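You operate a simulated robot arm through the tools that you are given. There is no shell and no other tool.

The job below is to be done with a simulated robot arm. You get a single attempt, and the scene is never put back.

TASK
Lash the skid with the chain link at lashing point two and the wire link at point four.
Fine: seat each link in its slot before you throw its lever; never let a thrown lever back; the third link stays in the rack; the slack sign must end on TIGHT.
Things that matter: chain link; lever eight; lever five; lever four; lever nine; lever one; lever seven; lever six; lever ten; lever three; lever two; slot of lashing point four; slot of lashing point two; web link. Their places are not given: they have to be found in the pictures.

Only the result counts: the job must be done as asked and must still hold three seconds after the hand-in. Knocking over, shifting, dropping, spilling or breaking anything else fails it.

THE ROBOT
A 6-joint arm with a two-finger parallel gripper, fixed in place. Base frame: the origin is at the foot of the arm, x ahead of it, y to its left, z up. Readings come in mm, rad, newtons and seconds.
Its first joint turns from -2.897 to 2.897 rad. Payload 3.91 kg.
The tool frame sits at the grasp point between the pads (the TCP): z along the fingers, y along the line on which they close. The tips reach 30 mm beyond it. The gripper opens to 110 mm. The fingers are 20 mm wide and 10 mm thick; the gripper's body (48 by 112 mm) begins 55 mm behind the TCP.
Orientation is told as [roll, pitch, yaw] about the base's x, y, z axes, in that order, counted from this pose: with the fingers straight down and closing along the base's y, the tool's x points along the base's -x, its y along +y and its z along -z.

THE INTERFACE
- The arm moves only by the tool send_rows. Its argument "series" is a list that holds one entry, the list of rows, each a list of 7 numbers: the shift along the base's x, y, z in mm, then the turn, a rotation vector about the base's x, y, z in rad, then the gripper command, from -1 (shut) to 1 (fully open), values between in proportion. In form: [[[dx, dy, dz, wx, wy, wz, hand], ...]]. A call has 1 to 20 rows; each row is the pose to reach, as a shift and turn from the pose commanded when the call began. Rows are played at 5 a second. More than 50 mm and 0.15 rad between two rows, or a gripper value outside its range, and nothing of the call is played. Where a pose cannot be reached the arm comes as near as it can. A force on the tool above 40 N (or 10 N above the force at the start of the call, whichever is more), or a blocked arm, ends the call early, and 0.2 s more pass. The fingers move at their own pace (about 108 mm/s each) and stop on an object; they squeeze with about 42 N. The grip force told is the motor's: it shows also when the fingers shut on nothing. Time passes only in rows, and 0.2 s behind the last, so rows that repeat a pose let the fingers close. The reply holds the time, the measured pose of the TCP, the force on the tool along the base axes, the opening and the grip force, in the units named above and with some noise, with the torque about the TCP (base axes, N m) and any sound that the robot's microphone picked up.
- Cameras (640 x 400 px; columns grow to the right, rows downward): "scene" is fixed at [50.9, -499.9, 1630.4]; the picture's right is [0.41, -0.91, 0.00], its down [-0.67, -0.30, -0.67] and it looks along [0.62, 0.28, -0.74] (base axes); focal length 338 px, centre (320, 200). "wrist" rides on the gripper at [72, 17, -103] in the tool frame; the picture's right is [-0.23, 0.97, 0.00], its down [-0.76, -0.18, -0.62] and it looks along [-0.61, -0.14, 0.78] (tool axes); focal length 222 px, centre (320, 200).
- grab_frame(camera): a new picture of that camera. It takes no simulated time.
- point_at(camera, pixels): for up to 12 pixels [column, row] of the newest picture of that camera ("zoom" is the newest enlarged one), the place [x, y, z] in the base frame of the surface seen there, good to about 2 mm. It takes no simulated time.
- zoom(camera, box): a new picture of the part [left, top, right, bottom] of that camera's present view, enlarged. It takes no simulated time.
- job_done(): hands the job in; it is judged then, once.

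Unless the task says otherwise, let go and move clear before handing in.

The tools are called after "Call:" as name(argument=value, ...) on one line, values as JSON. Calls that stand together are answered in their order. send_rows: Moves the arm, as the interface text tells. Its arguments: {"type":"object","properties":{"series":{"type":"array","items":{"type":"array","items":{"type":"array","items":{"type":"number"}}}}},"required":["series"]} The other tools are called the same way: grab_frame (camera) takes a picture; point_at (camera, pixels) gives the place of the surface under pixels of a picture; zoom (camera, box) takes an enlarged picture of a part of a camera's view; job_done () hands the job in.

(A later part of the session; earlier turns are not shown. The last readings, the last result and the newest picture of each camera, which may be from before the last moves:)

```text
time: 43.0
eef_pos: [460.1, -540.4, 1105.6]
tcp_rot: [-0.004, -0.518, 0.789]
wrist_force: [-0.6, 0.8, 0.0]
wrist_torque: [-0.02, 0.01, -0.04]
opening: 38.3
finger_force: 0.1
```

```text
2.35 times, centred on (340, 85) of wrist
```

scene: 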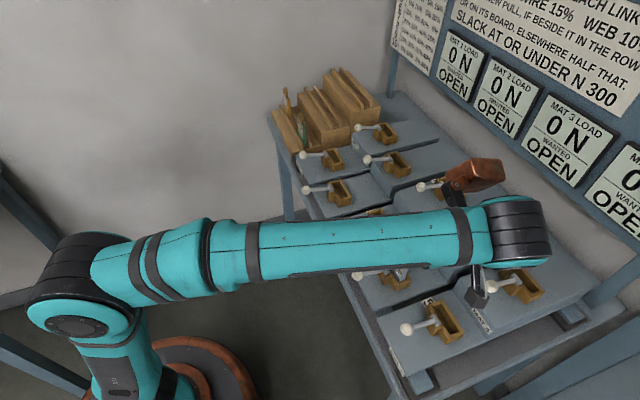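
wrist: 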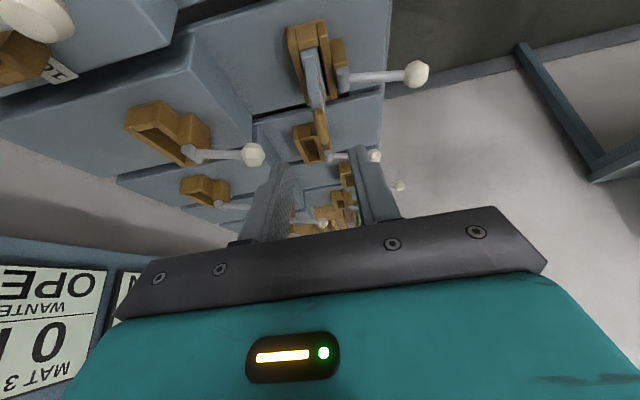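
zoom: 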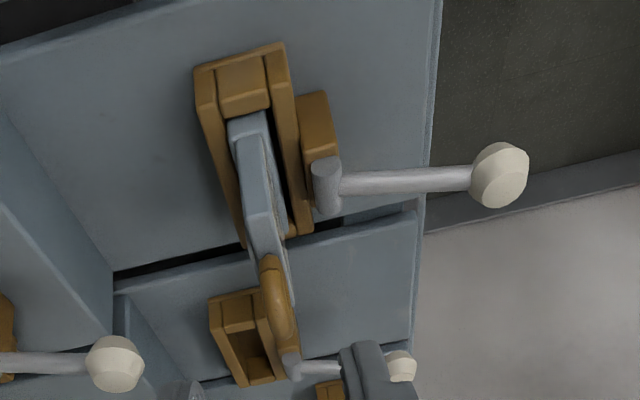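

The wire sits upright in slot 4 and lever 4 is untouched. Now I'll travel back in front of the rack for the chain.

Call:
send_rows(series=[[[26, 35.5, 2, 0, 0, 0, 0], [52, 71, 4, 0, 0, 0, 0], [79, 106.5, 5, 0, 0, 0, 0], [105, 142, 5, 0, 0, 0, 0], [131, 177.5, 5, 0, 0, 0, 0], [158, 213, 5, 0, 0, 0, 0], [184, 248.5, 5, 0, 0, 0, 0], [210, 284, 5, 0, 0, 0, 0], [237, 319.5, 5, 0, 0, 0, 0], [263, 355, 5, 0, 0, 0, 0], [289, 390.5, 5, 0, 0, 0, 0], [316, 426, 5, 0, 0, 0, 0], [342, 461.5, 5, 0, 0, 0, 0], [368, 497, 5, 0, 0, 0, 0], [395, 533, 5, 0, 0, 0, 0], [395, 533, 5, 0, 0, 0, 0]]])

Call:
grab_frame(camera="scene")

Call:
zoom(camera="scene", box=[340, 220, 440, 300])

Call:
zoom(camera="scene", box=[270, 80, 320, 130])

```text
time: 46.4
eef_pos: [852.4, -10.8, 1108.2]
tcp_rot: [-0.004, -0.519, 0.788]
wrist_force: [-0.3, 0.4, 0.4]
wrist_torque: [0.0, 0.03, 0.01]
opening: 55.2
finger_force: 0.0
```

```text
taken
```

scene: 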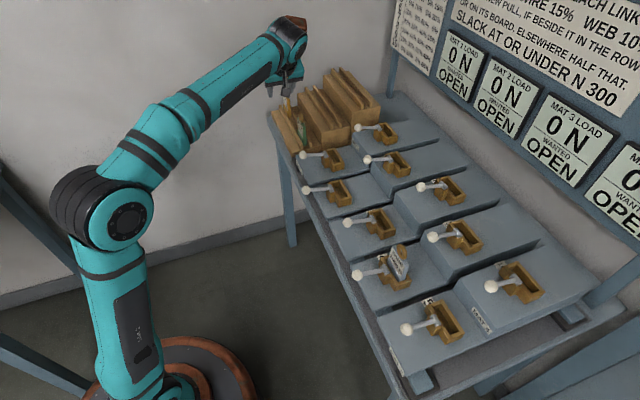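

```text
5.00 times, centred on (390, 260) of scene
```

zoom: 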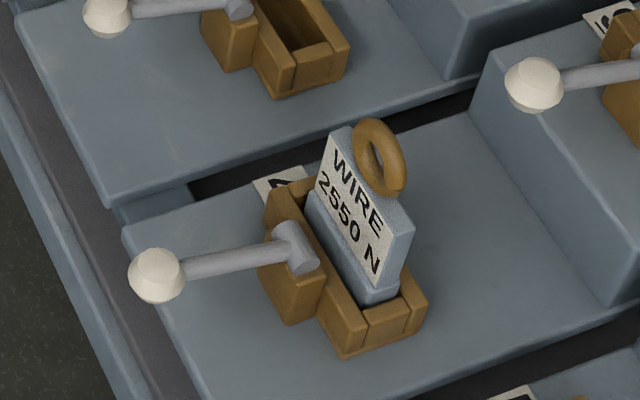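

```text
8.00 times, centred on (295, 105) of scene
```

zoom: 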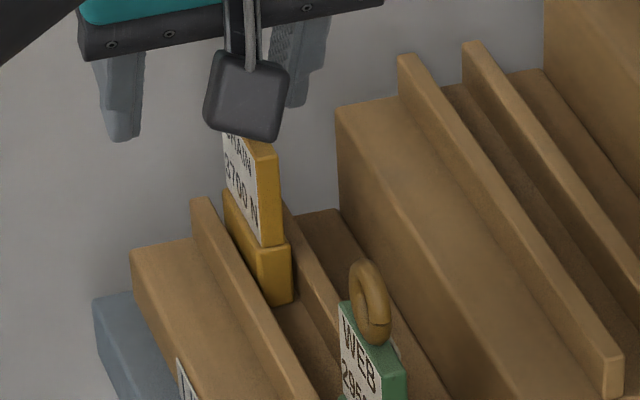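

The wire stands in slot 4 in the scene picture at (400,262). I'll measure its plate top and shoulder heights to verify it's fully down.

Call:
zoom(camera="scene", box=[365, 235, 425, 295])

Call:
point_at(camera="zoom", pixels=[[290, 80], [380, 190], [345, 150], [270, 170], [330, 275], [370, 275], [365, 300], [375, 330], [430, 290], [370, 110], [300, 240], [340, 320]])

```text
6.67 times, centred on (395, 265) of scene
```

zoom: 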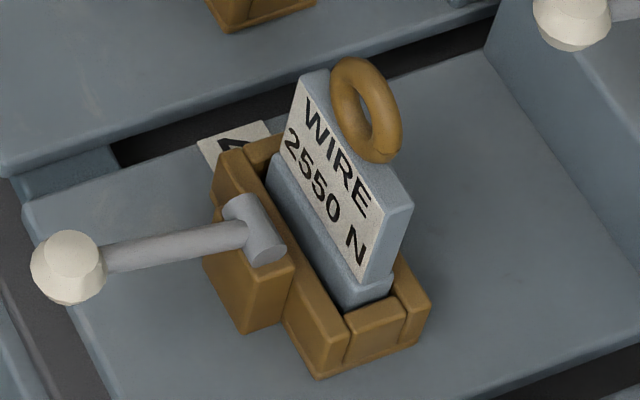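

```text
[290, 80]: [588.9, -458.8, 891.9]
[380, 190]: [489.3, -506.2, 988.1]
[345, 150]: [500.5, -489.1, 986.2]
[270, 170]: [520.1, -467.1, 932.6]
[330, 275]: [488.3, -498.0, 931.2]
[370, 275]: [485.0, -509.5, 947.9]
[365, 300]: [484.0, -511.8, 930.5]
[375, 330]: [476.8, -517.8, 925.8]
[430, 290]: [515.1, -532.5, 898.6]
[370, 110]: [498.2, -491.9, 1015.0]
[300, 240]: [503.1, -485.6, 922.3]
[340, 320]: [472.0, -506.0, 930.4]
```

The wire's plate top reads ~987 mm, consistent with the foot on the floor within measurement error. Now I'll move to the chain's pre-grasp at about (996,41,1050) and see whether the arm reaches it.

Call:
send_rows(series=[[[36, 12.5, -10, 0, 0, 0, 0], [72, 25, -25, 0, 0, 0, 0], [108, 37.5, -40, 0, 0, 0, 0], [143.6, 49.8, -59.5, 0, 0, 0, 0], [143.6, 49.8, -59.5, 0, 0, 0, 0]]])

Call:
grab_frame(camera="wrist")

Call:
zoom(camera="scene", box=[260, 50, 340, 130])

```text
time: 47.6
eef_pos: [996.1, 39.2, 1050.4]
tcp_rot: [-0.004, -0.516, 0.789]
wrist_force: [-0.1, 0.8, -0.1]
wrist_torque: [0.02, -0.01, 0.01]
opening: 54.8
finger_force: 0.0
```

```text
taken
```

wrist: 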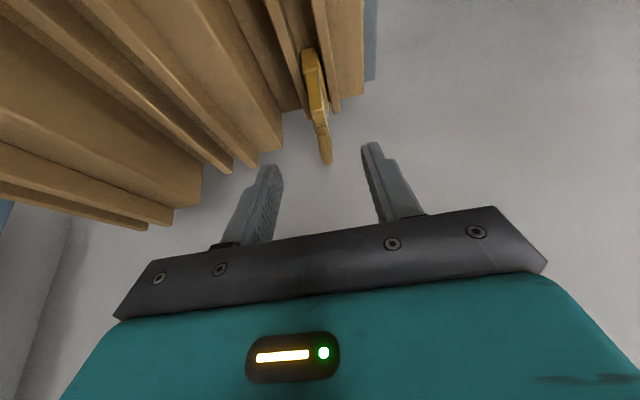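

```text
5.00 times, centred on (300, 90) of scene
```

zoom: 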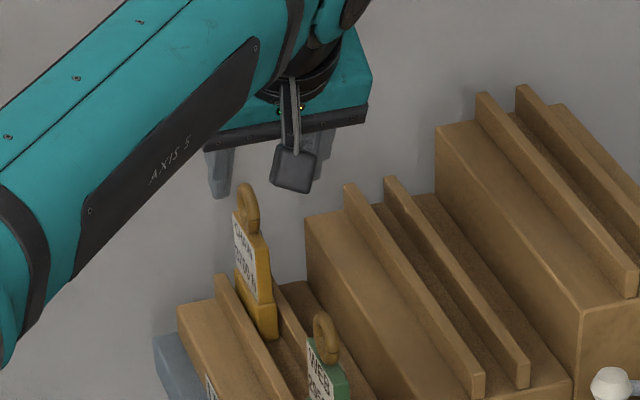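

The pre-grasp was reached exactly. I'll measure the chain's foot and plate end face from the wrist view before sliding in.

Call:
zoom(camera="wrist", box=[280, 30, 360, 170])

Call:
point_at(camera="zoom", pixels=[[290, 60], [320, 60], [305, 75], [298, 110], [330, 110], [312, 130], [300, 160], [325, 170], [318, 190], [330, 220], [345, 290], [350, 330]])

```text
2.86 times, centred on (320, 100) of wrist
```

zoom: 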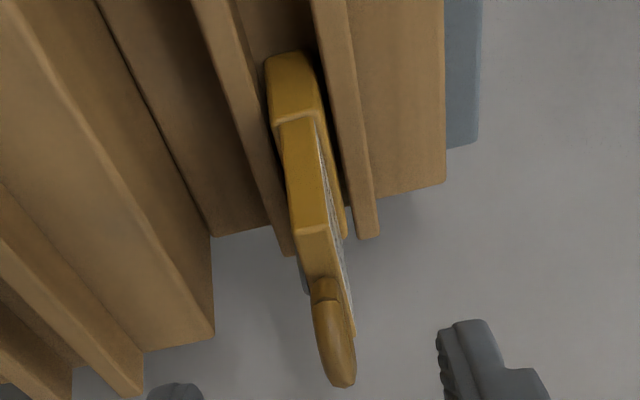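

```text
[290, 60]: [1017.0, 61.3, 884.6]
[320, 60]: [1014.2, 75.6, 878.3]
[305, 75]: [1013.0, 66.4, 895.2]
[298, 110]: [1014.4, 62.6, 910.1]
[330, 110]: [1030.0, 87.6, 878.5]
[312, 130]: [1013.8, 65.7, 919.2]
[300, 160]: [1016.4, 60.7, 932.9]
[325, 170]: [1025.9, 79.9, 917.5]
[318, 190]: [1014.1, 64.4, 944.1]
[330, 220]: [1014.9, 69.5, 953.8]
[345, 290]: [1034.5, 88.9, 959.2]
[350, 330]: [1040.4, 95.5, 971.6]
```

The chain's end face is at u≈762, so its centre is near u≈793 as expected. I'll slide in along the finger axis to the grasp.

Call:
send_rows(series=[[[8.5, 8.6, -21.6, 0, 0, 0, 0], [17, 17.2, -43.2, 0, 0, 0, 0], [25.6, 25.8, -64.8, 0, 0, 0, 0], [34.1, 34.5, -86.5, 0, 0, 0, 0], [34.1, 34.5, -86.5, 0, 0, 0, 0]]])

Call:
zoom(camera="scene", box=[260, 60, 340, 135])

Call:
grab_frame(camera="wrist")

```text
time: 48.8
eef_pos: [1030.0, 76.6, 962.5]
tcp_rot: [-0.003, -0.518, 0.788]
wrist_force: [0.4, -2.0, 0.3]
wrist_torque: [-0.02, -0.01, -0.01]
opening: 55.1
finger_force: 0.0
```

```text
5.33 times, centred on (300, 98) of scene
```

zoom: 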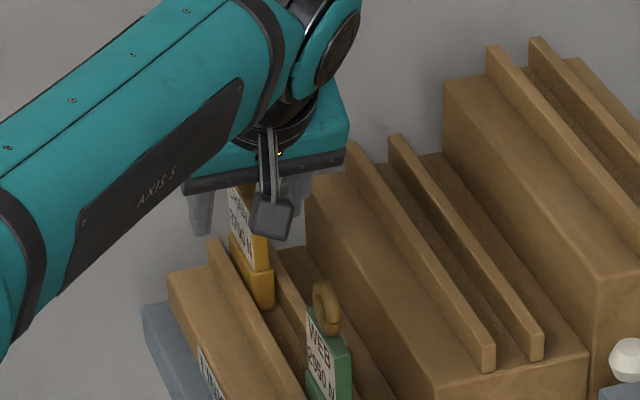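

```text
taken
```

wrist: 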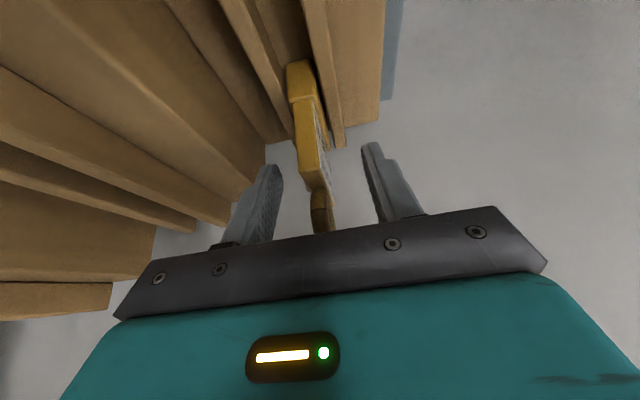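

At (1030,77,962.5) without contact, and the chain plate is centred between the fingers. I'll close the gripper and then lift.

Call:
send_rows(series=[[[0, 0, 0, 0, 0, 0, -0.5], [0, 0, 0, 0, 0, 0, -1], [0, 0, 0, 0, 0, 0, -1], [0, 0, 0, 0, 0, 0, -1]]])

Call:
send_rows(series=[[[0, 0, 8, 0, 0, 0, -1], [0, 0, 16, 0, 0, 0, -1], [0, 0, 26, 0, 0, 0, -1], [0, 0, 40, 0, 0, 0, -1], [0, 0, 40, 0, 0, 0, -1]]])

Call:
grab_frame(camera="wrist")

Call:
zoom(camera="scene", box=[260, 60, 340, 135])

```text
time: 49.8
eef_pos: [1029.8, 76.7, 963.4]
tcp_rot: [-0.003, -0.518, 0.789]
wrist_force: [-0.5, 0.4, 1.4]
wrist_torque: [0.02, 0.03, 0.02]
opening: 11.7
finger_force: 42.1
```

```text
time: 51.0
eef_pos: [1029.4, 75.9, 1001.8]
tcp_rot: [-0.005, -0.517, 0.789]
wrist_force: [0.5, 0.2, -3.4]
wrist_torque: [-0.03, 0.04, 0.02]
opening: 11.5
finger_force: 42.6
```

```text
taken
```

wrist: 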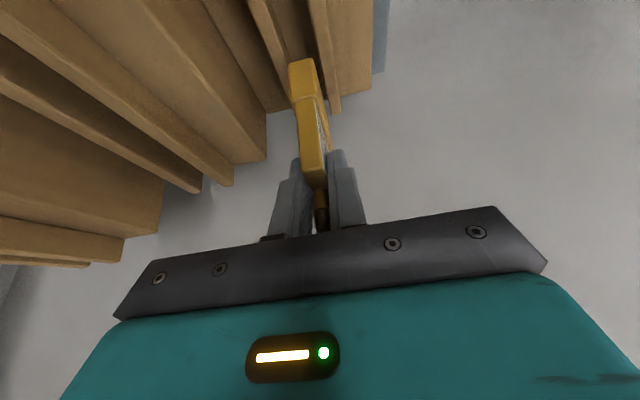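

```text
5.33 times, centred on (300, 98) of scene
```

zoom: 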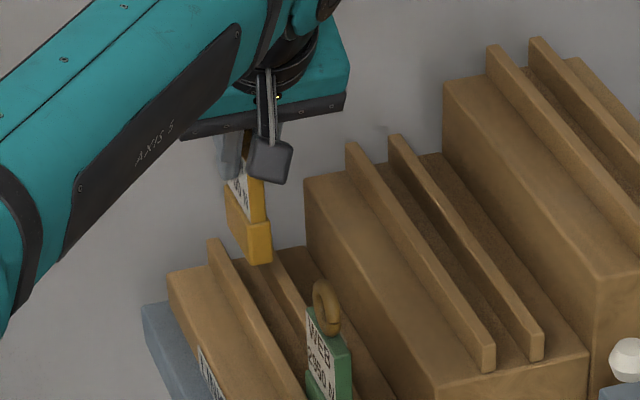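

The chain is lifted clean with the web link untouched. I'll bring it forward of the rack, up, and toward slot 2.

Call:
send_rows(series=[[[-16, 16, 17, 0, 0, 0, -1], [-31, 31, 34, 0, 0, 0, -1], [-46.5, 46.5, 51, 0, 0, 0, -1], [-69, 24, 69, 0, 0, 0, -1], [-91, 2, 87, 0, 0, 0, -1], [-113, -20, 105, 0, 0, 0, -1]]])

Call:
grab_frame(camera="scene")

```text
time: 52.4
eef_pos: [915.2, 56.3, 1107.1]
tcp_rot: [-0.001, -0.516, 0.79]
wrist_force: [0.8, 0.5, -4.5]
wrist_torque: [0.0, 0.06, 0.0]
opening: 11.7
finger_force: 41.7
```

```text
taken
```

scene: 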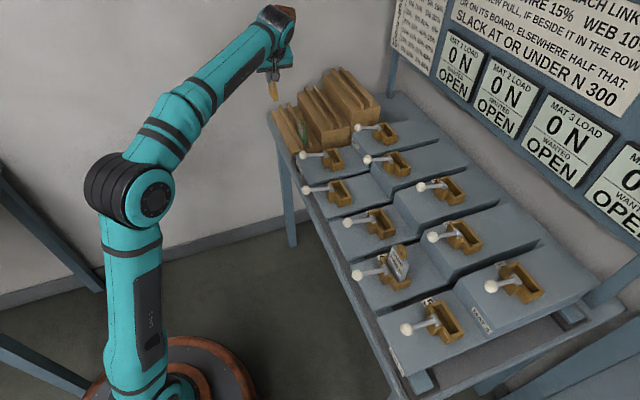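

Clear of the rack. Now I'll carry the chain to above slot 2.

Call:
send_rows(series=[[[-22.9, -33.7, 0, 0, 0, 0, -1], [-45.8, -67.4, 0, 0, 0, 0, -1], [-68.7, -101.1, 0, 0, 0, 0, -1], [-91.6, -134.8, 0, 0, 0, 0, -1], [-114.6, -168.5, 0, 0, 0, 0, -1], [-137.5, -202.1, 0, 0, 0, 0, -1], [-160.4, -235.8, 0, 0, 0, 0, -1], [-183.3, -269.5, 0, 0, 0, 0, -1], [-206.2, -303.2, 0, 0, 0, 0, -1], [-229.1, -336.9, 0, 0, 0, 0, -1], [-229.1, -336.9, 0, 0, 0, 0, -1]]])

Call:
send_rows(series=[[[0, 0, -30, 0, 0, 0, -1], [0, 0, -60, 0, 0, 0, -1], [0, 0, -83, 0, 0, 0, -1], [0, 0, -83, 0, 0, 0, -1]]])

Call:
grab_frame(camera="wrist")

Call:
zoom(camera="wrist", box=[240, 0, 400, 170])

Call:
point_at(camera="zoom", pixels=[[252, 155], [298, 148], [275, 160], [255, 200], [305, 200], [280, 200], [268, 300], [300, 300], [240, 180], [340, 150], [335, 200], [345, 240]])

```text
time: 54.8
eef_pos: [686.9, -282.8, 1108.1]
tcp_rot: [-0.004, -0.518, 0.788]
wrist_force: [0.5, -0.2, -3.5]
wrist_torque: [-0.02, 0.01, 0.0]
opening: 11.9
finger_force: 41.9
```

```text
time: 55.8
eef_pos: [687.9, -280.5, 1022.7]
tcp_rot: [-0.003, -0.52, 0.789]
wrist_force: [0.5, 0.3, -3.3]
wrist_torque: [-0.03, 0.0, 0.05]
opening: 11.7
finger_force: 41.9
```

```text
taken
```

wrist: 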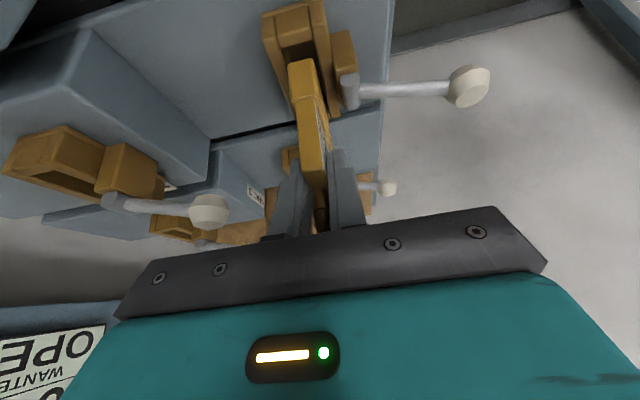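

```text
2.35 times, centred on (320, 85) of wrist
```

zoom: 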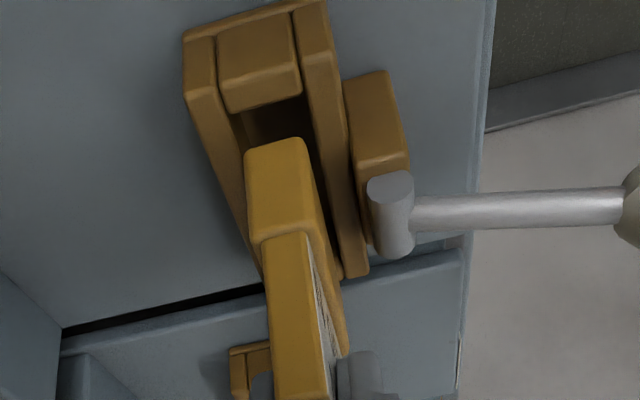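

```text
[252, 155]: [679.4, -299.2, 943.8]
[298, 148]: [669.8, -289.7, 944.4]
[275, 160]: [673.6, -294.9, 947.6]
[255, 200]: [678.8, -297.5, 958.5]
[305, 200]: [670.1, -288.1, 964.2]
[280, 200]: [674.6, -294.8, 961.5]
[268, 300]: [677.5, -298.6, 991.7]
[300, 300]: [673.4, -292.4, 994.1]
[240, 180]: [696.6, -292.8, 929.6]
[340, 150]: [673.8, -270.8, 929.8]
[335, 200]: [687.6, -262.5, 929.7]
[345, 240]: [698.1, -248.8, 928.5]
```

The chain's foot is centred across the slot (v≈685.2) and about 1 mm too far along +row. I'll shift 1 mm and lower into the slot in two stages.

Call:
send_rows(series=[[[-0.7, -0.7, 0, 0, 0, 0, -1], [-0.7, -0.7, -8, 0, 0, 0, -1], [-0.7, -0.7, -14, 0, 0, 0, -1], [-0.7, -0.7, -20, 0, 0, 0, -1], [-0.7, -0.7, -25, 0, 0, 0, -1]]])

Call:
zoom(camera="wrist", box=[240, 0, 400, 170])

```text
time: 57.0
eef_pos: [686.0, -281.8, 1000.1]
tcp_rot: [-0.001, -0.519, 0.789]
wrist_force: [-0.8, -0.3, -3.2]
wrist_torque: [0.0, -0.01, 0.04]
opening: 11.7
finger_force: 41.7
```

```text
2.35 times, centred on (320, 85) of wrist
```

zoom: 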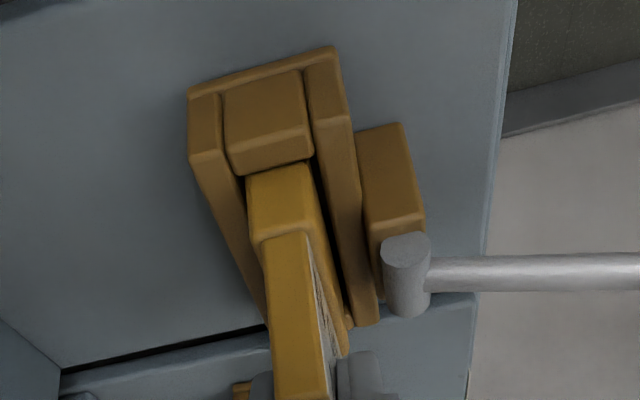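

No side load; the foot is inside the slot. I'll lower the last ~12 mm gently to the floor.

Call:
send_rows(series=[[[0, 0, -5, 0, 0, 0, -1], [0, 0, -8, 0, 0, 0, -1], [0, 0, -9.5, 0, 0, 0, -1], [0, 0, -10.5, 0, 0, 0, -1], [0, 0, -11.5, 0, 0, 0, -1]]])

Call:
zoom(camera="wrist", box=[240, 0, 400, 170])

```text
time: 58.2
eef_pos: [686.2, -282.6, 990.1]
tcp_rot: [-0.006, -0.519, 0.791]
wrist_force: [2.8, -1.3, 23.5]
wrist_torque: [-0.02, 0.09, -0.01]
opening: 11.8
finger_force: 41.5
```

```text
2.35 times, centred on (320, 85) of wrist
```

zoom: 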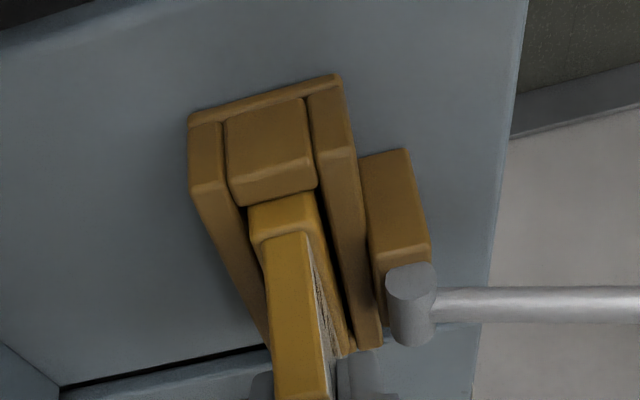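

It bottoms at TCP z≈990, the same height as the wire did, so the chain is on the floor. I'll open to 30 mm and retreat along the finger axis.

Call:
send_rows(series=[[[0, 0, 1.5, 0, 0, 0, -1], [0, 0, 1.5, 0, 0, 0, -0.75], [0, 0, 1.5, 0, 0, 0, -0.6], [0, 0, 1.5, 0, 0, 0, -0.45], [0, 0, 1.5, 0, 0, 0, -0.45]]])

Call:
grab_frame(camera="wrist")

Call:
send_rows(series=[[[-7, -7, 17, 0, 0, 0, -0.45], [-14, -14, 34, 0, 0, 0, -0.45], [-21, -21, 52, 0, 0, 0, -0.45], [-32, -32, 80, 0, 0, 0, -0.45], [-42, -42, 115, 0, 0, 0, -0.3]]])

Call:
grab_frame(camera="wrist")

Call:
grab_frame(camera="scene")

```text
time: 59.4
eef_pos: [687.2, -283.2, 988.1]
tcp_rot: [-0.004, -0.518, 0.788]
wrist_force: [-0.2, -0.6, -0.5]
wrist_torque: [0.0, -0.03, 0.02]
opening: 30.1
finger_force: 0.0
```

```text
taken
```

wrist: 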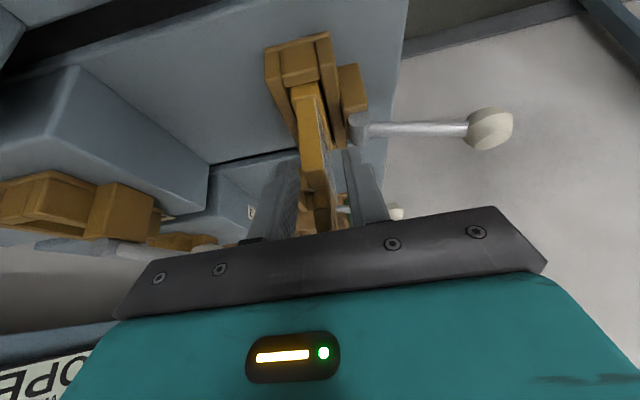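

```text
time: 60.6
eef_pos: [646.3, -326.2, 1105.1]
tcp_rot: [-0.004, -0.519, 0.788]
wrist_force: [0.9, -0.5, 0.2]
wrist_torque: [-0.01, 0.02, 0.02]
opening: 38.5
finger_force: 0.0
```

```text
taken
```

wrist: 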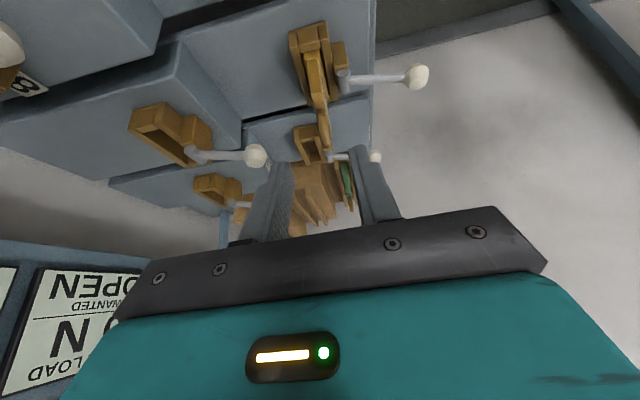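

```text
taken
```

scene: 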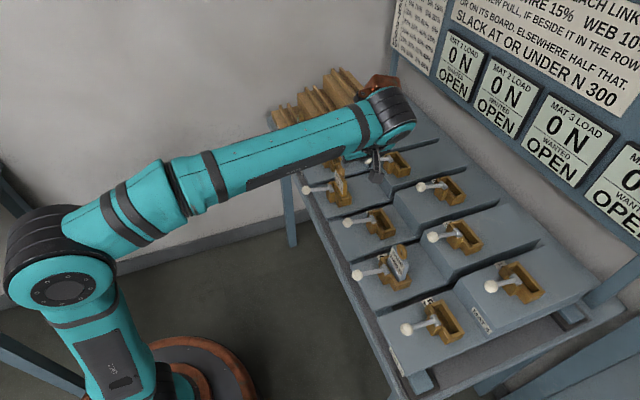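

Both links stand in their slots. Next come the levers: I'll untilt the tool, move above lever 2's knob, and turn the hand so the fingers close along the lever's hinge axis.

Call:
send_rows(series=[[[-5, 30, 10, -0.092, 0.092, 0, -0.2], [-10, 60, 15, -0.184, 0.184, 0, -0.1], [-15, 90, 15, -0.276, 0.276, 0, 0], [-20.5, 121.8, 15, -0.366, 0.367, 0, 0], [-20.5, 121.8, 15, -0.366, 0.367, 0, 0]]])

Call:
send_rows(series=[[[0, 0, 0, 0, 0, -0.143, 0], [0, 0, 0, 0, 0, -0.286, 0], [0, 0, 0, 0, 0, -0.429, 0], [0, 0, 0, 0, 0, -0.572, 0], [0, 0, 0, 0, 0, -0.715, 0], [0, 0, 0, 0, 0, -0.858, 0], [0, 0, 0, 0, 0, -1.001, 0], [0, 0, 0, 0, 0, -1.144, 0], [0, 0, 0, 0, 0, -1.287, 0], [0, 0, 0, 0, 0, -1.43, 0], [0, 0, 0, 0, 0, -1.573, 0], [0, 0, 0, 0, 0, -1.573, 0]]])

Call:
grab_frame(camera="wrist")

Call:
grab_frame(camera="scene")

```text
time: 61.8
eef_pos: [627.9, -201.3, 1121.3]
tcp_rot: [-0.003, 0.001, 0.787]
wrist_force: [0.0, -0.1, -0.6]
wrist_torque: [0.02, -0.02, 0.01]
opening: 55.1
finger_force: 0.1
```

```text
time: 64.4
eef_pos: [624.3, -201.8, 1120.4]
tcp_rot: [0.0, 0.0, -0.788]
wrist_force: [-0.3, -0.5, 0.4]
wrist_torque: [0.01, 0.02, -0.01]
opening: 54.9
finger_force: 0.1
```

```text
taken
```

wrist: 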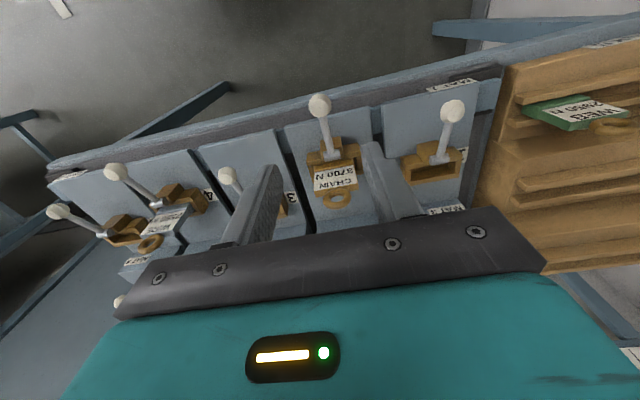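

```text
taken
```

scene: 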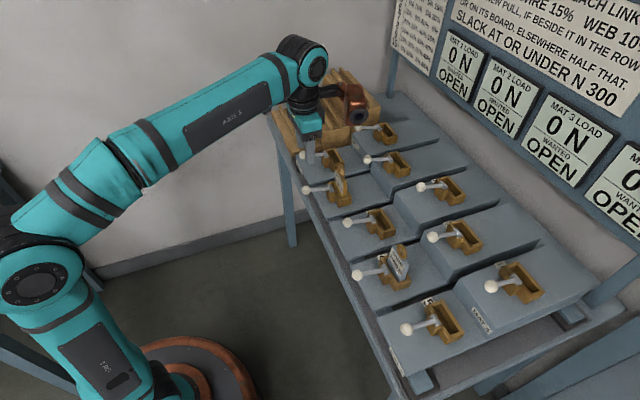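

The wrist view shows lever 2's knob at (320,105) in front of the chain link. I'll zoom in and measure the lever, hub and knob exactly.

Call:
zoom(camera="wrist", box=[280, 80, 380, 215])

Call:
point_at(camera="zoom", pixels=[[275, 75], [265, 60], [285, 60], [260, 80], [290, 80], [275, 95], [285, 120], [290, 150], [298, 185], [285, 190], [310, 180], [300, 210]])

Call:
zoom(camera="scene", box=[290, 160, 370, 220])

Call:
point_at(camera="zoom", pixels=[[135, 210], [125, 190], [150, 195], [140, 235], [180, 213], [230, 205], [280, 200], [295, 190], [310, 215], [350, 110], [390, 180], [400, 90]])

```text
2.96 times, centred on (330, 148) of wrist
```

zoom: 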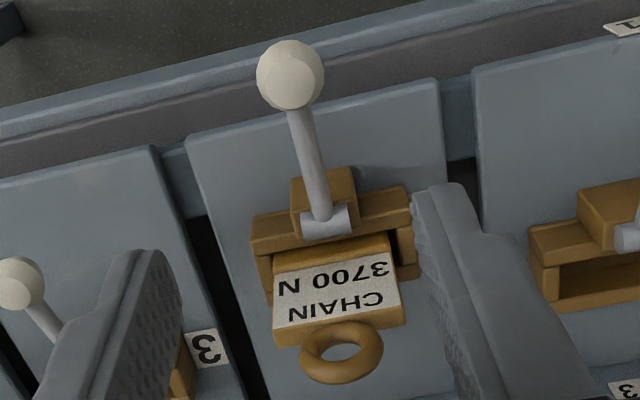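

```text
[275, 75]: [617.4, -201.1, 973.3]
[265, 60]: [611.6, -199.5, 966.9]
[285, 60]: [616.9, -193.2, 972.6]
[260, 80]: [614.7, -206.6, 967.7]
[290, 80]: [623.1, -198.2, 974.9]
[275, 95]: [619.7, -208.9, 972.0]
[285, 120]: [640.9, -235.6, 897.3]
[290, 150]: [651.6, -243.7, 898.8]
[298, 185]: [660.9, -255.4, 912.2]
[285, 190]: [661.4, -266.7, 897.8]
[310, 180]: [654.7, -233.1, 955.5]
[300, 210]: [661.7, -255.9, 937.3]
```

```text
6.67 times, centred on (330, 190) of scene
```

zoom: 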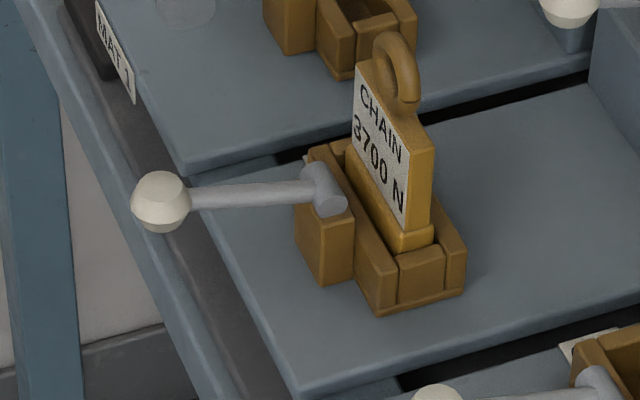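

```text
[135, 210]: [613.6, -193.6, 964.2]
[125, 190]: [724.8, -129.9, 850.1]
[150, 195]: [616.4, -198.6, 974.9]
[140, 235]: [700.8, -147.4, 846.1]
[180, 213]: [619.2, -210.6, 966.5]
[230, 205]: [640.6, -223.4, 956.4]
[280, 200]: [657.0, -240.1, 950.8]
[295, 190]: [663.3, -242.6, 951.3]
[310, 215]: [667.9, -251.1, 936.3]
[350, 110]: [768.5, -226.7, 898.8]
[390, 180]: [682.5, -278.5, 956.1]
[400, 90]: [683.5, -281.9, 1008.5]
```

Lever 2's knob (radius ≈13 mm) is centred near u=299, v=581, z≈963, and its hinge axis runs along the row at about v=652, z=943. I'll descend over the knob with the fingers straddling it along the row.

Call:
send_rows(series=[[[-1, 0.5, -40, 0, 0, 0, 0], [-2.3, 1.3, -80, 0, 0, 0, 0], [-2.3, 1.3, -115, 0, 0, 0, 0], [-2.3, 1.3, -140, 0, 0, 0, 0], [-2.3, 1.3, -152, 0, 0, 0, 0], [-2.3, 1.3, -152, 0, 0, 0, 0]]])

Call:
grab_frame(camera="wrist")

Call:
zoom(camera="scene", box=[270, 120, 370, 220])

```text
time: 65.8
eef_pos: [623.4, -200.8, 968.3]
tcp_rot: [-0.002, -0.002, -0.786]
wrist_force: [-0.4, 0.5, 0.0]
wrist_torque: [-0.02, 0.01, -0.02]
opening: 54.9
finger_force: 0.0
```

```text
taken
```

wrist: 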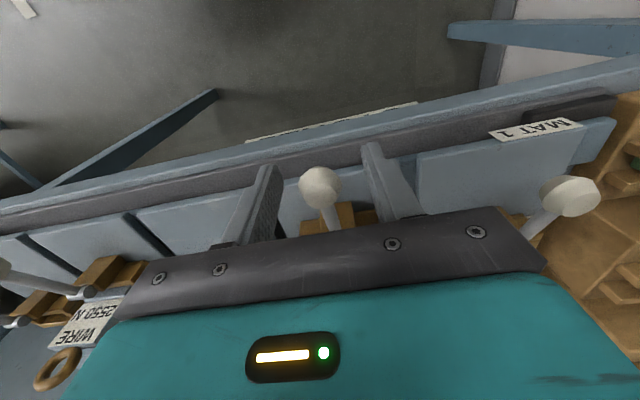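

```text
4.00 times, centred on (320, 170) of scene
```

zoom: 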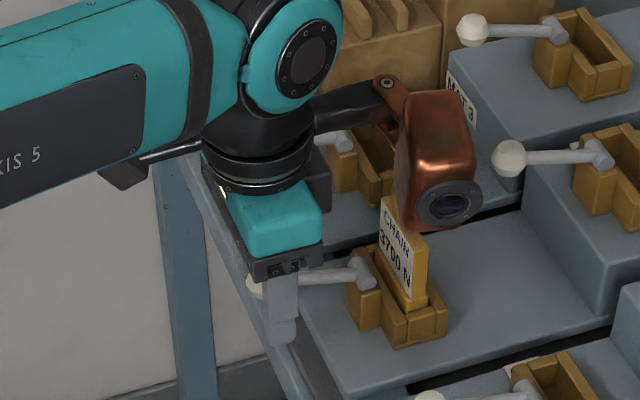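

The knob is between the fingers at wrist (320,187), and the copper box hangs clear above the chain. I'll close on the knob.

Call:
send_rows(series=[[[0, 0, 0, 0, 0, 0, -0.3], [0, 0, 0, 0, 0, 0, -0.6], [0, 0, 0, 0, 0, 0, -1], [0, 0, 0, 0, 0, 0, -1]]])

Call:
zoom(camera="wrist", box=[220, 100, 440, 240])

```text
time: 66.8
eef_pos: [622.0, -200.5, 967.3]
tcp_rot: [-0.001, 0.0, -0.786]
wrist_force: [-1.9, -1.0, -0.6]
wrist_torque: [0.02, 0.05, 0.02]
opening: 24.9
finger_force: 45.1
```

```text
2.86 times, centred on (330, 170) of wrist
```

zoom: 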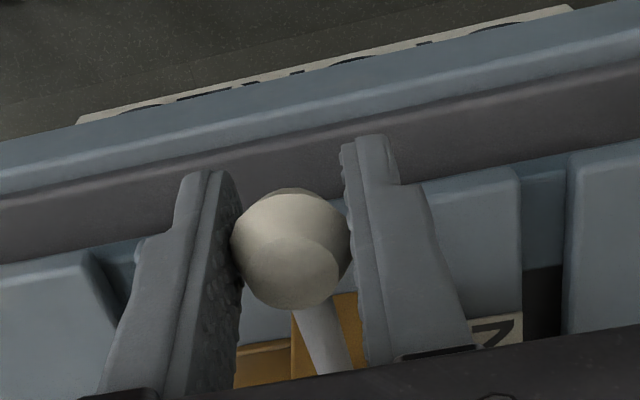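

The fingers hold the 25 mm knob. I'll start the arc about the hinge: lever from 16° up to 34°, watching the force.

Call:
send_rows(series=[[[1.8, -1.8, 7.2, 0, 0, 0, -1], [4, -4, 14.1, 0, 0, 0, -1], [6.8, -6.8, 20.6, 0, 0, 0, -1], [6.8, -6.8, 20.6, 0, 0, 0, -1]]])

Call:
zoom(camera="scene", box=[270, 120, 370, 220])

Call:
zoom(camera="wrist", box=[220, 100, 440, 240])

```text
time: 67.2
eef_pos: [623.0, -201.2, 969.4]
tcp_rot: [-0.007, 0.009, -0.783]
wrist_force: [0.0, 3.9, -8.4]
wrist_torque: [-0.71, -0.76, 0.03]
opening: 24.9
finger_force: 44.8
stopped in row 2: the force on the tool passed its limit at 46 N (the readings are from after the stop); the commanded pose is now the measured one
```

```text
4.00 times, centred on (320, 170) of scene
```

zoom: 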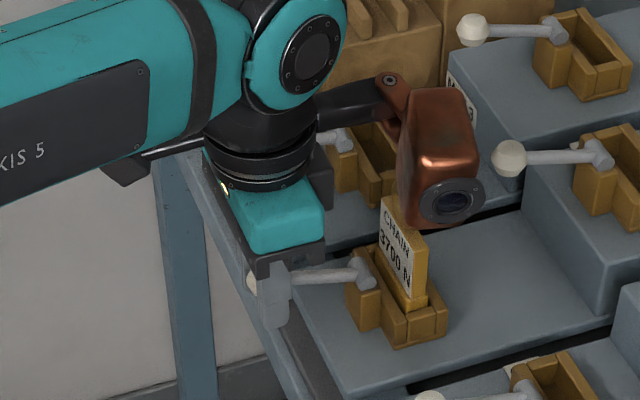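

```text
2.86 times, centred on (330, 170) of wrist
```

zoom: 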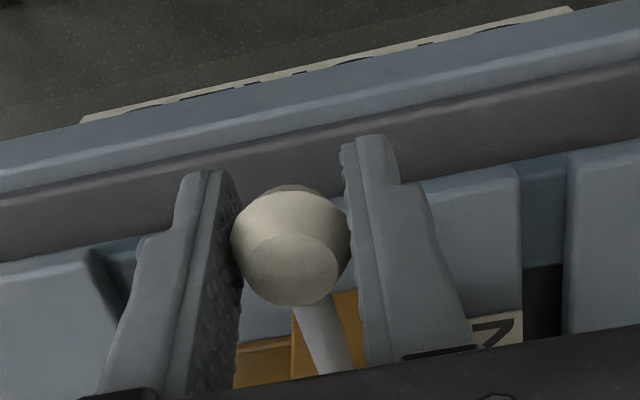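

The upward arc met 46 N after only 2 mm. I'll hold still for a moment to read the settled force before deciding.

Call:
send_rows(series=[[[0, 0, 0, 0, 0, 0, -1], [0, 0, 0, 0, 0, 0, -1]]])

Call:
zoom(camera="scene", box=[310, 170, 360, 215])

Call:
zoom(camera="scene", box=[380, 320, 470, 380])

Call:
zoom(camera="scene", box=[340, 110, 420, 160])

```text
time: 67.8
eef_pos: [623.1, -200.5, 969.0]
tcp_rot: [-0.006, 0.009, -0.784]
wrist_force: [-3.5, 8.3, -17.4]
wrist_torque: [-0.15, -0.18, 0.0]
opening: 25.2
finger_force: 44.9
```

```text
8.89 times, centred on (335, 192) of scene
```

zoom: 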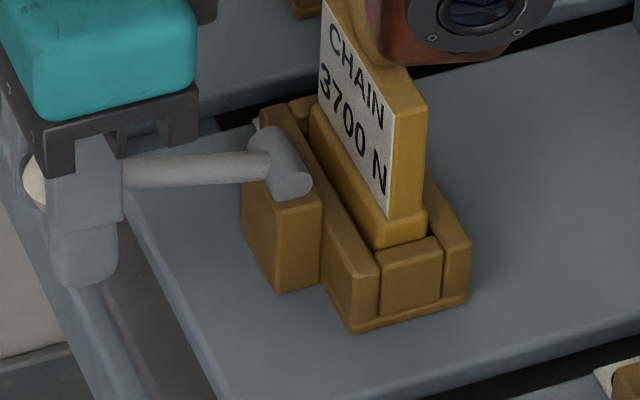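

```text
6.67 times, centred on (425, 350) of scene
```

zoom: 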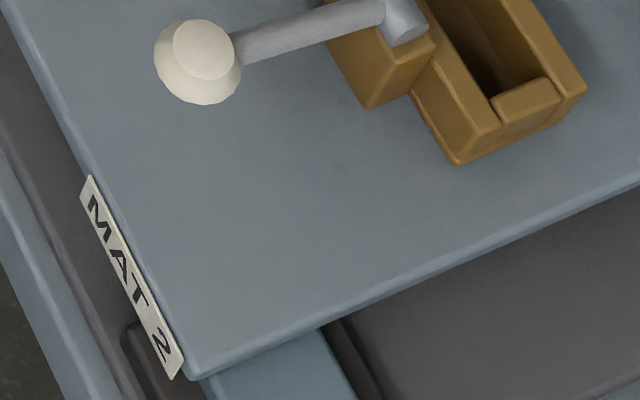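

```text
8.00 times, centred on (380, 135) of scene
```

zoom: 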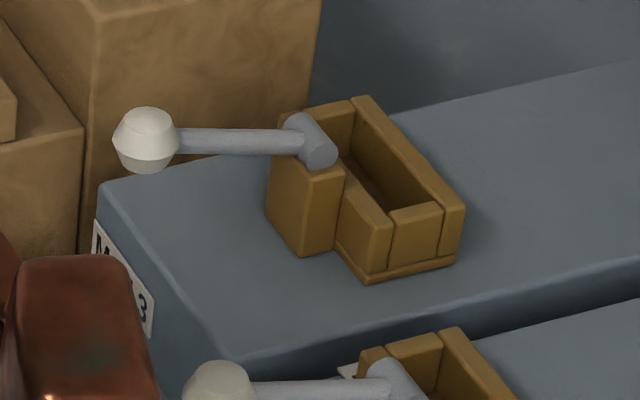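

Held still, the lever keeps pulling the hand down and back with ~20 N, so upward feels like a hard stop. I'll test the other direction gently with small downward steps along the arc.

Call:
send_rows(series=[[[0, 0, -1.5, 0, 0, 0, -1], [0, 0, -3, 0, 0, 0, -1], [-0.5, 0.5, -5, 0, 0, 0, -1], [-0.8, 0.8, -7, 0, 0, 0, -1]]])

Call:
zoom(camera="scene", box=[310, 170, 360, 215])

```text
time: 68.8
eef_pos: [622.5, -199.6, 964.5]
tcp_rot: [-0.003, 0.008, -0.784]
wrist_force: [8.4, 8.7, 16.4]
wrist_torque: [-0.74, -0.9, -0.01]
opening: 24.8
finger_force: 44.4
```

```text
8.89 times, centred on (335, 192) of scene
```

zoom: 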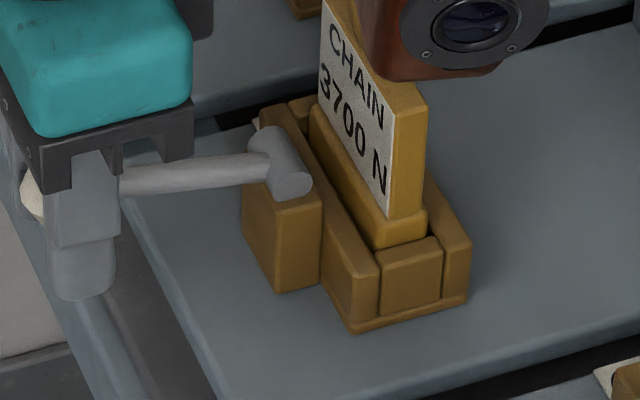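

The lever image shifted only slightly. I'll measure the arm's slope now to see whether the lever itself actually moved.

Call:
point_at(camera="zoom", pixels=[[135, 172], [160, 170], [190, 166], [220, 162], [250, 158], [265, 140], [290, 170], [300, 185]])

Call:
grab_frame(camera="wrist")

Call:
zoom(camera="wrist", box=[220, 100, 440, 240])

```text
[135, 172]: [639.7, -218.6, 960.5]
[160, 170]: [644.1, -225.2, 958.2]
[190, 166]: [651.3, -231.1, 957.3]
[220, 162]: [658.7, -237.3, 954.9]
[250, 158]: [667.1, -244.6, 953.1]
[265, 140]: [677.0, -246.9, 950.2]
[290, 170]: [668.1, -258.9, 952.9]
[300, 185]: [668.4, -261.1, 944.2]
```

```text
taken
```

wrist: 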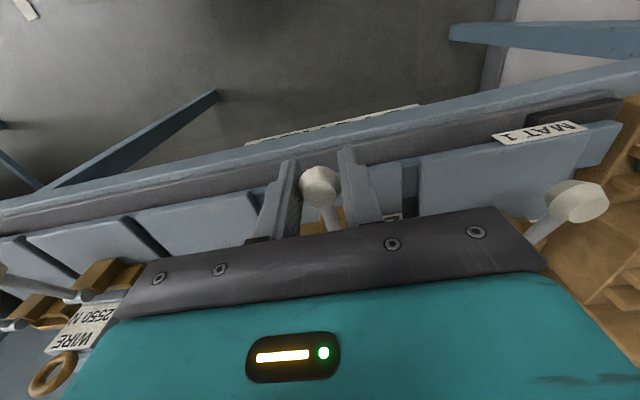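

```text
2.86 times, centred on (330, 170) of wrist
```

zoom: 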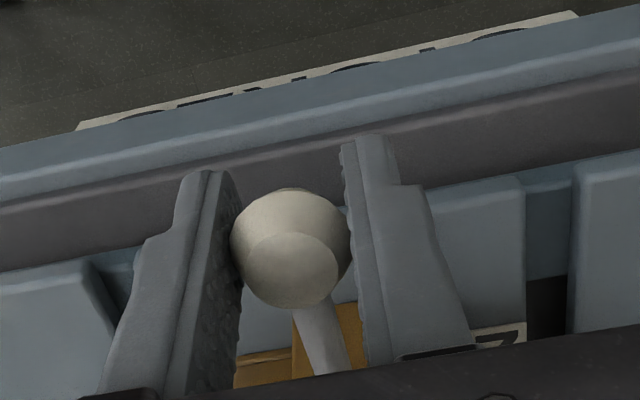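

The knob moved with the fingers, but pad friction muddles the reading. I'll release it, back off upward and compare the lever's resting angle with before.

Call:
send_rows(series=[[[0, 0, 2, 0, 0, 0, -0.5], [0, 0, 2, 0, 0, 0, 0], [0, 0, 2, 0, 0, 0, 0], [0, 0, 30, 0, 0, 0, 0], [0, 0, 70, 0, 0, 0, 0], [0, 0, 110, 0, 0, 0, 0]]])

Call:
zoom(camera="scene", box=[296, 165, 360, 215])

Call:
point_at(camera="zoom", pixels=[[145, 190], [200, 195], [230, 193], [260, 192], [290, 190], [315, 188], [325, 165], [350, 205], [150, 235]])

Call:
grab_frame(camera="wrist")

```text
time: 70.2
eef_pos: [623.3, -201.2, 1070.9]
tcp_rot: [-0.007, 0.008, -0.786]
wrist_force: [0.6, -1.3, -1.0]
wrist_torque: [0.05, 0.01, 0.02]
opening: 55.0
finger_force: 0.1
```

```text
8.00 times, centred on (328, 190) of scene
```

zoom: 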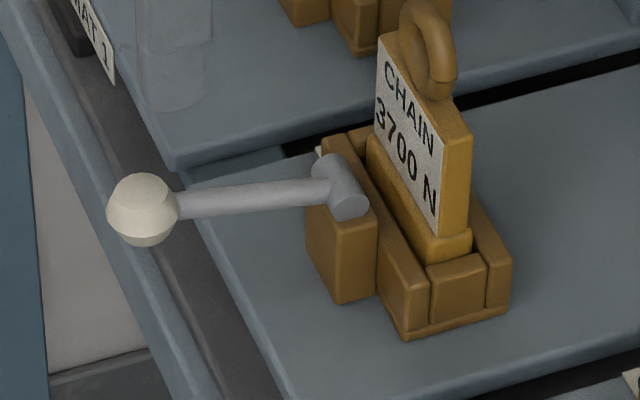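

```text
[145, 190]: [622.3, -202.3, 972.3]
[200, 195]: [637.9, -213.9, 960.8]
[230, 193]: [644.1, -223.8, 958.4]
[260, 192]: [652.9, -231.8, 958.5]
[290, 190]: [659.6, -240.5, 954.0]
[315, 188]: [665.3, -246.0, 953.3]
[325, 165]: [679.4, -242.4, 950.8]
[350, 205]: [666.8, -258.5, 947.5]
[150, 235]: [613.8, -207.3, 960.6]
```

```text
taken
```

wrist: 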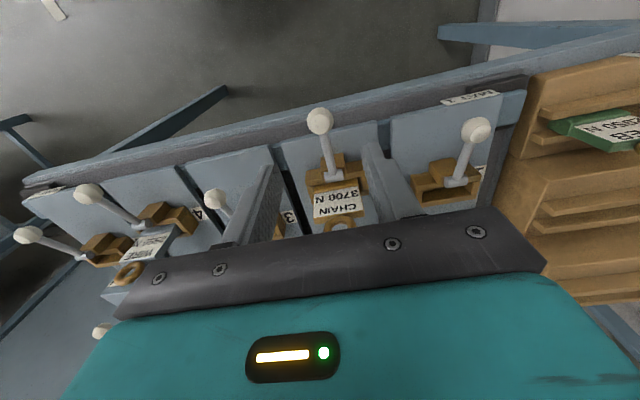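

The lever stayed about 3–4 mm lower than its start, so it holds by friction and moves down while its start is the upper stop. I'll press it down from above with closed fingers, first moving to just above the knob.

Call:
send_rows(series=[[[-0.5, 0.5, 0, 0.006, -0.008, 0, -0.5], [-0.5, 0.5, -20, 0.006, -0.008, 0, -1], [-0.5, 0.5, -40, 0.006, -0.008, 0, -1], [-0.5, 0.5, -58, 0.006, -0.008, 0, -1], [-0.5, 0.5, -58, 0.006, -0.008, 0, -1]]])

Call:
grab_frame(camera="wrist")

Call:
zoom(camera="scene", box=[280, 150, 360, 215])

```text
time: 71.4
eef_pos: [622.7, -200.2, 1014.9]
tcp_rot: [0.005, 0.006, -0.785]
wrist_force: [0.3, -0.7, 0.2]
wrist_torque: [0.01, 0.0, 0.0]
opening: 0.1
finger_force: 37.6
```

```text
taken
```

wrist: 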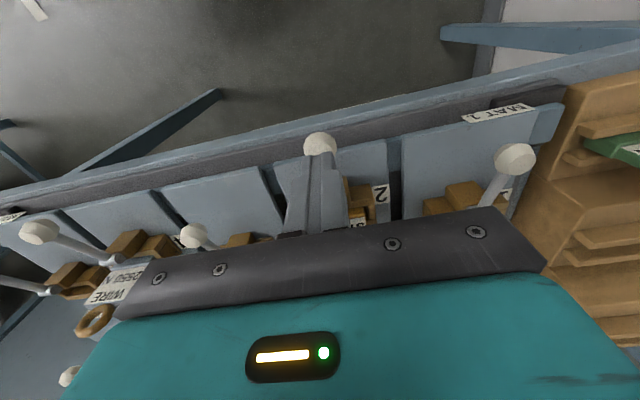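

```text
6.15 times, centred on (320, 182) of scene
```

zoom: 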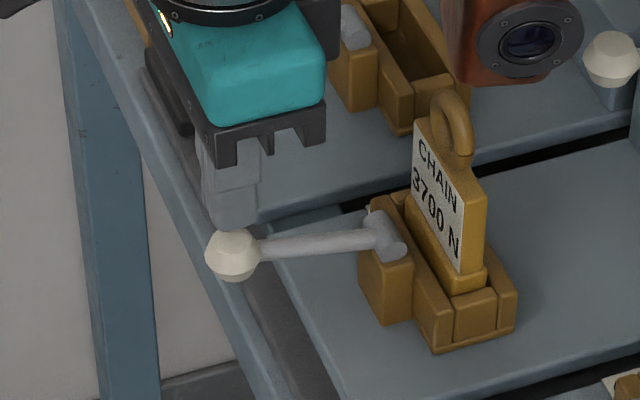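

The fingertips hover right above the knob. I'll press straight down slowly, about 3 mm per row.

Call:
send_rows(series=[[[0, 0, -6, 0, 0, 0, -1], [0, 0, -10, 0, 0, 0, -1], [0, 0, -13, 0, 0, 0, -1], [0, 0, -16, 0, 0, 0, -1], [0, 0, -19, 0, 0, 0, -1], [0, 0, -22, 0, 0, 0, -1], [0, 0, -22, 0, 0, 0, -1]]])

Call:
zoom(camera="scene", box=[280, 150, 360, 215])

```text
time: 73.0
eef_pos: [620.6, -198.7, 992.3]
tcp_rot: [0.004, 0.007, -0.785]
wrist_force: [0.4, -0.5, 0.2]
wrist_torque: [0.0, 0.04, 0.02]
opening: 0.1
finger_force: 38.0
```

```text
6.15 times, centred on (320, 182) of scene
```

zoom: 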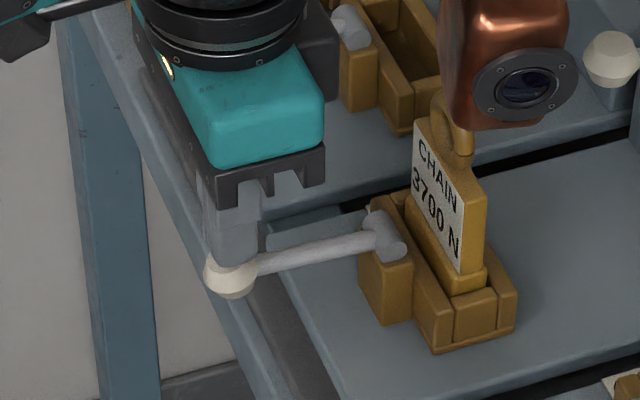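

The lever is swinging down freely with almost no force, so down is the throw direction. I'll continue pressing slowly.

Call:
send_rows(series=[[[0, 0, -4, 0, 0, 0, -1], [0, 0, -8, 0, 0, 0, -1], [0, 0, -12, 0, 0, 0, -1], [0, 0, -16, 0, 0, 0, -1], [0, 0, -20, 0, 0, 0, -1], [0, 0, -23, 0, 0, 0, -1], [0, 0, -23, 0, 0, 0, -1]]])

Call:
zoom(camera="scene", box=[280, 150, 360, 215])

Call:
zoom(camera="scene", box=[440, 20, 640, 240])

```text
time: 74.6
eef_pos: [620.7, -199.5, 973.3]
tcp_rot: [0.008, 0.003, -0.784]
wrist_force: [0.1, 2.2, 18.3]
wrist_torque: [0.06, -0.03, 0.05]
opening: 0.0
finger_force: 37.8
stopped in row 7: the force on the tool passed its limit at 41 N (the readings are from after the stop); the commanded pose is now the measured one
```

```text
6.15 times, centred on (320, 182) of scene
```

zoom: 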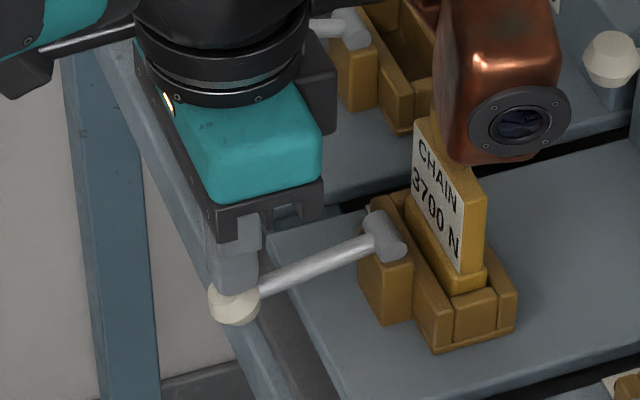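

```text
1.82 times, centred on (540, 130) of scene
```

zoom: 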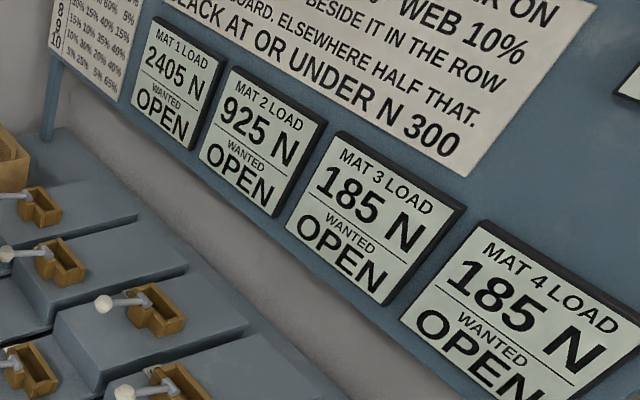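

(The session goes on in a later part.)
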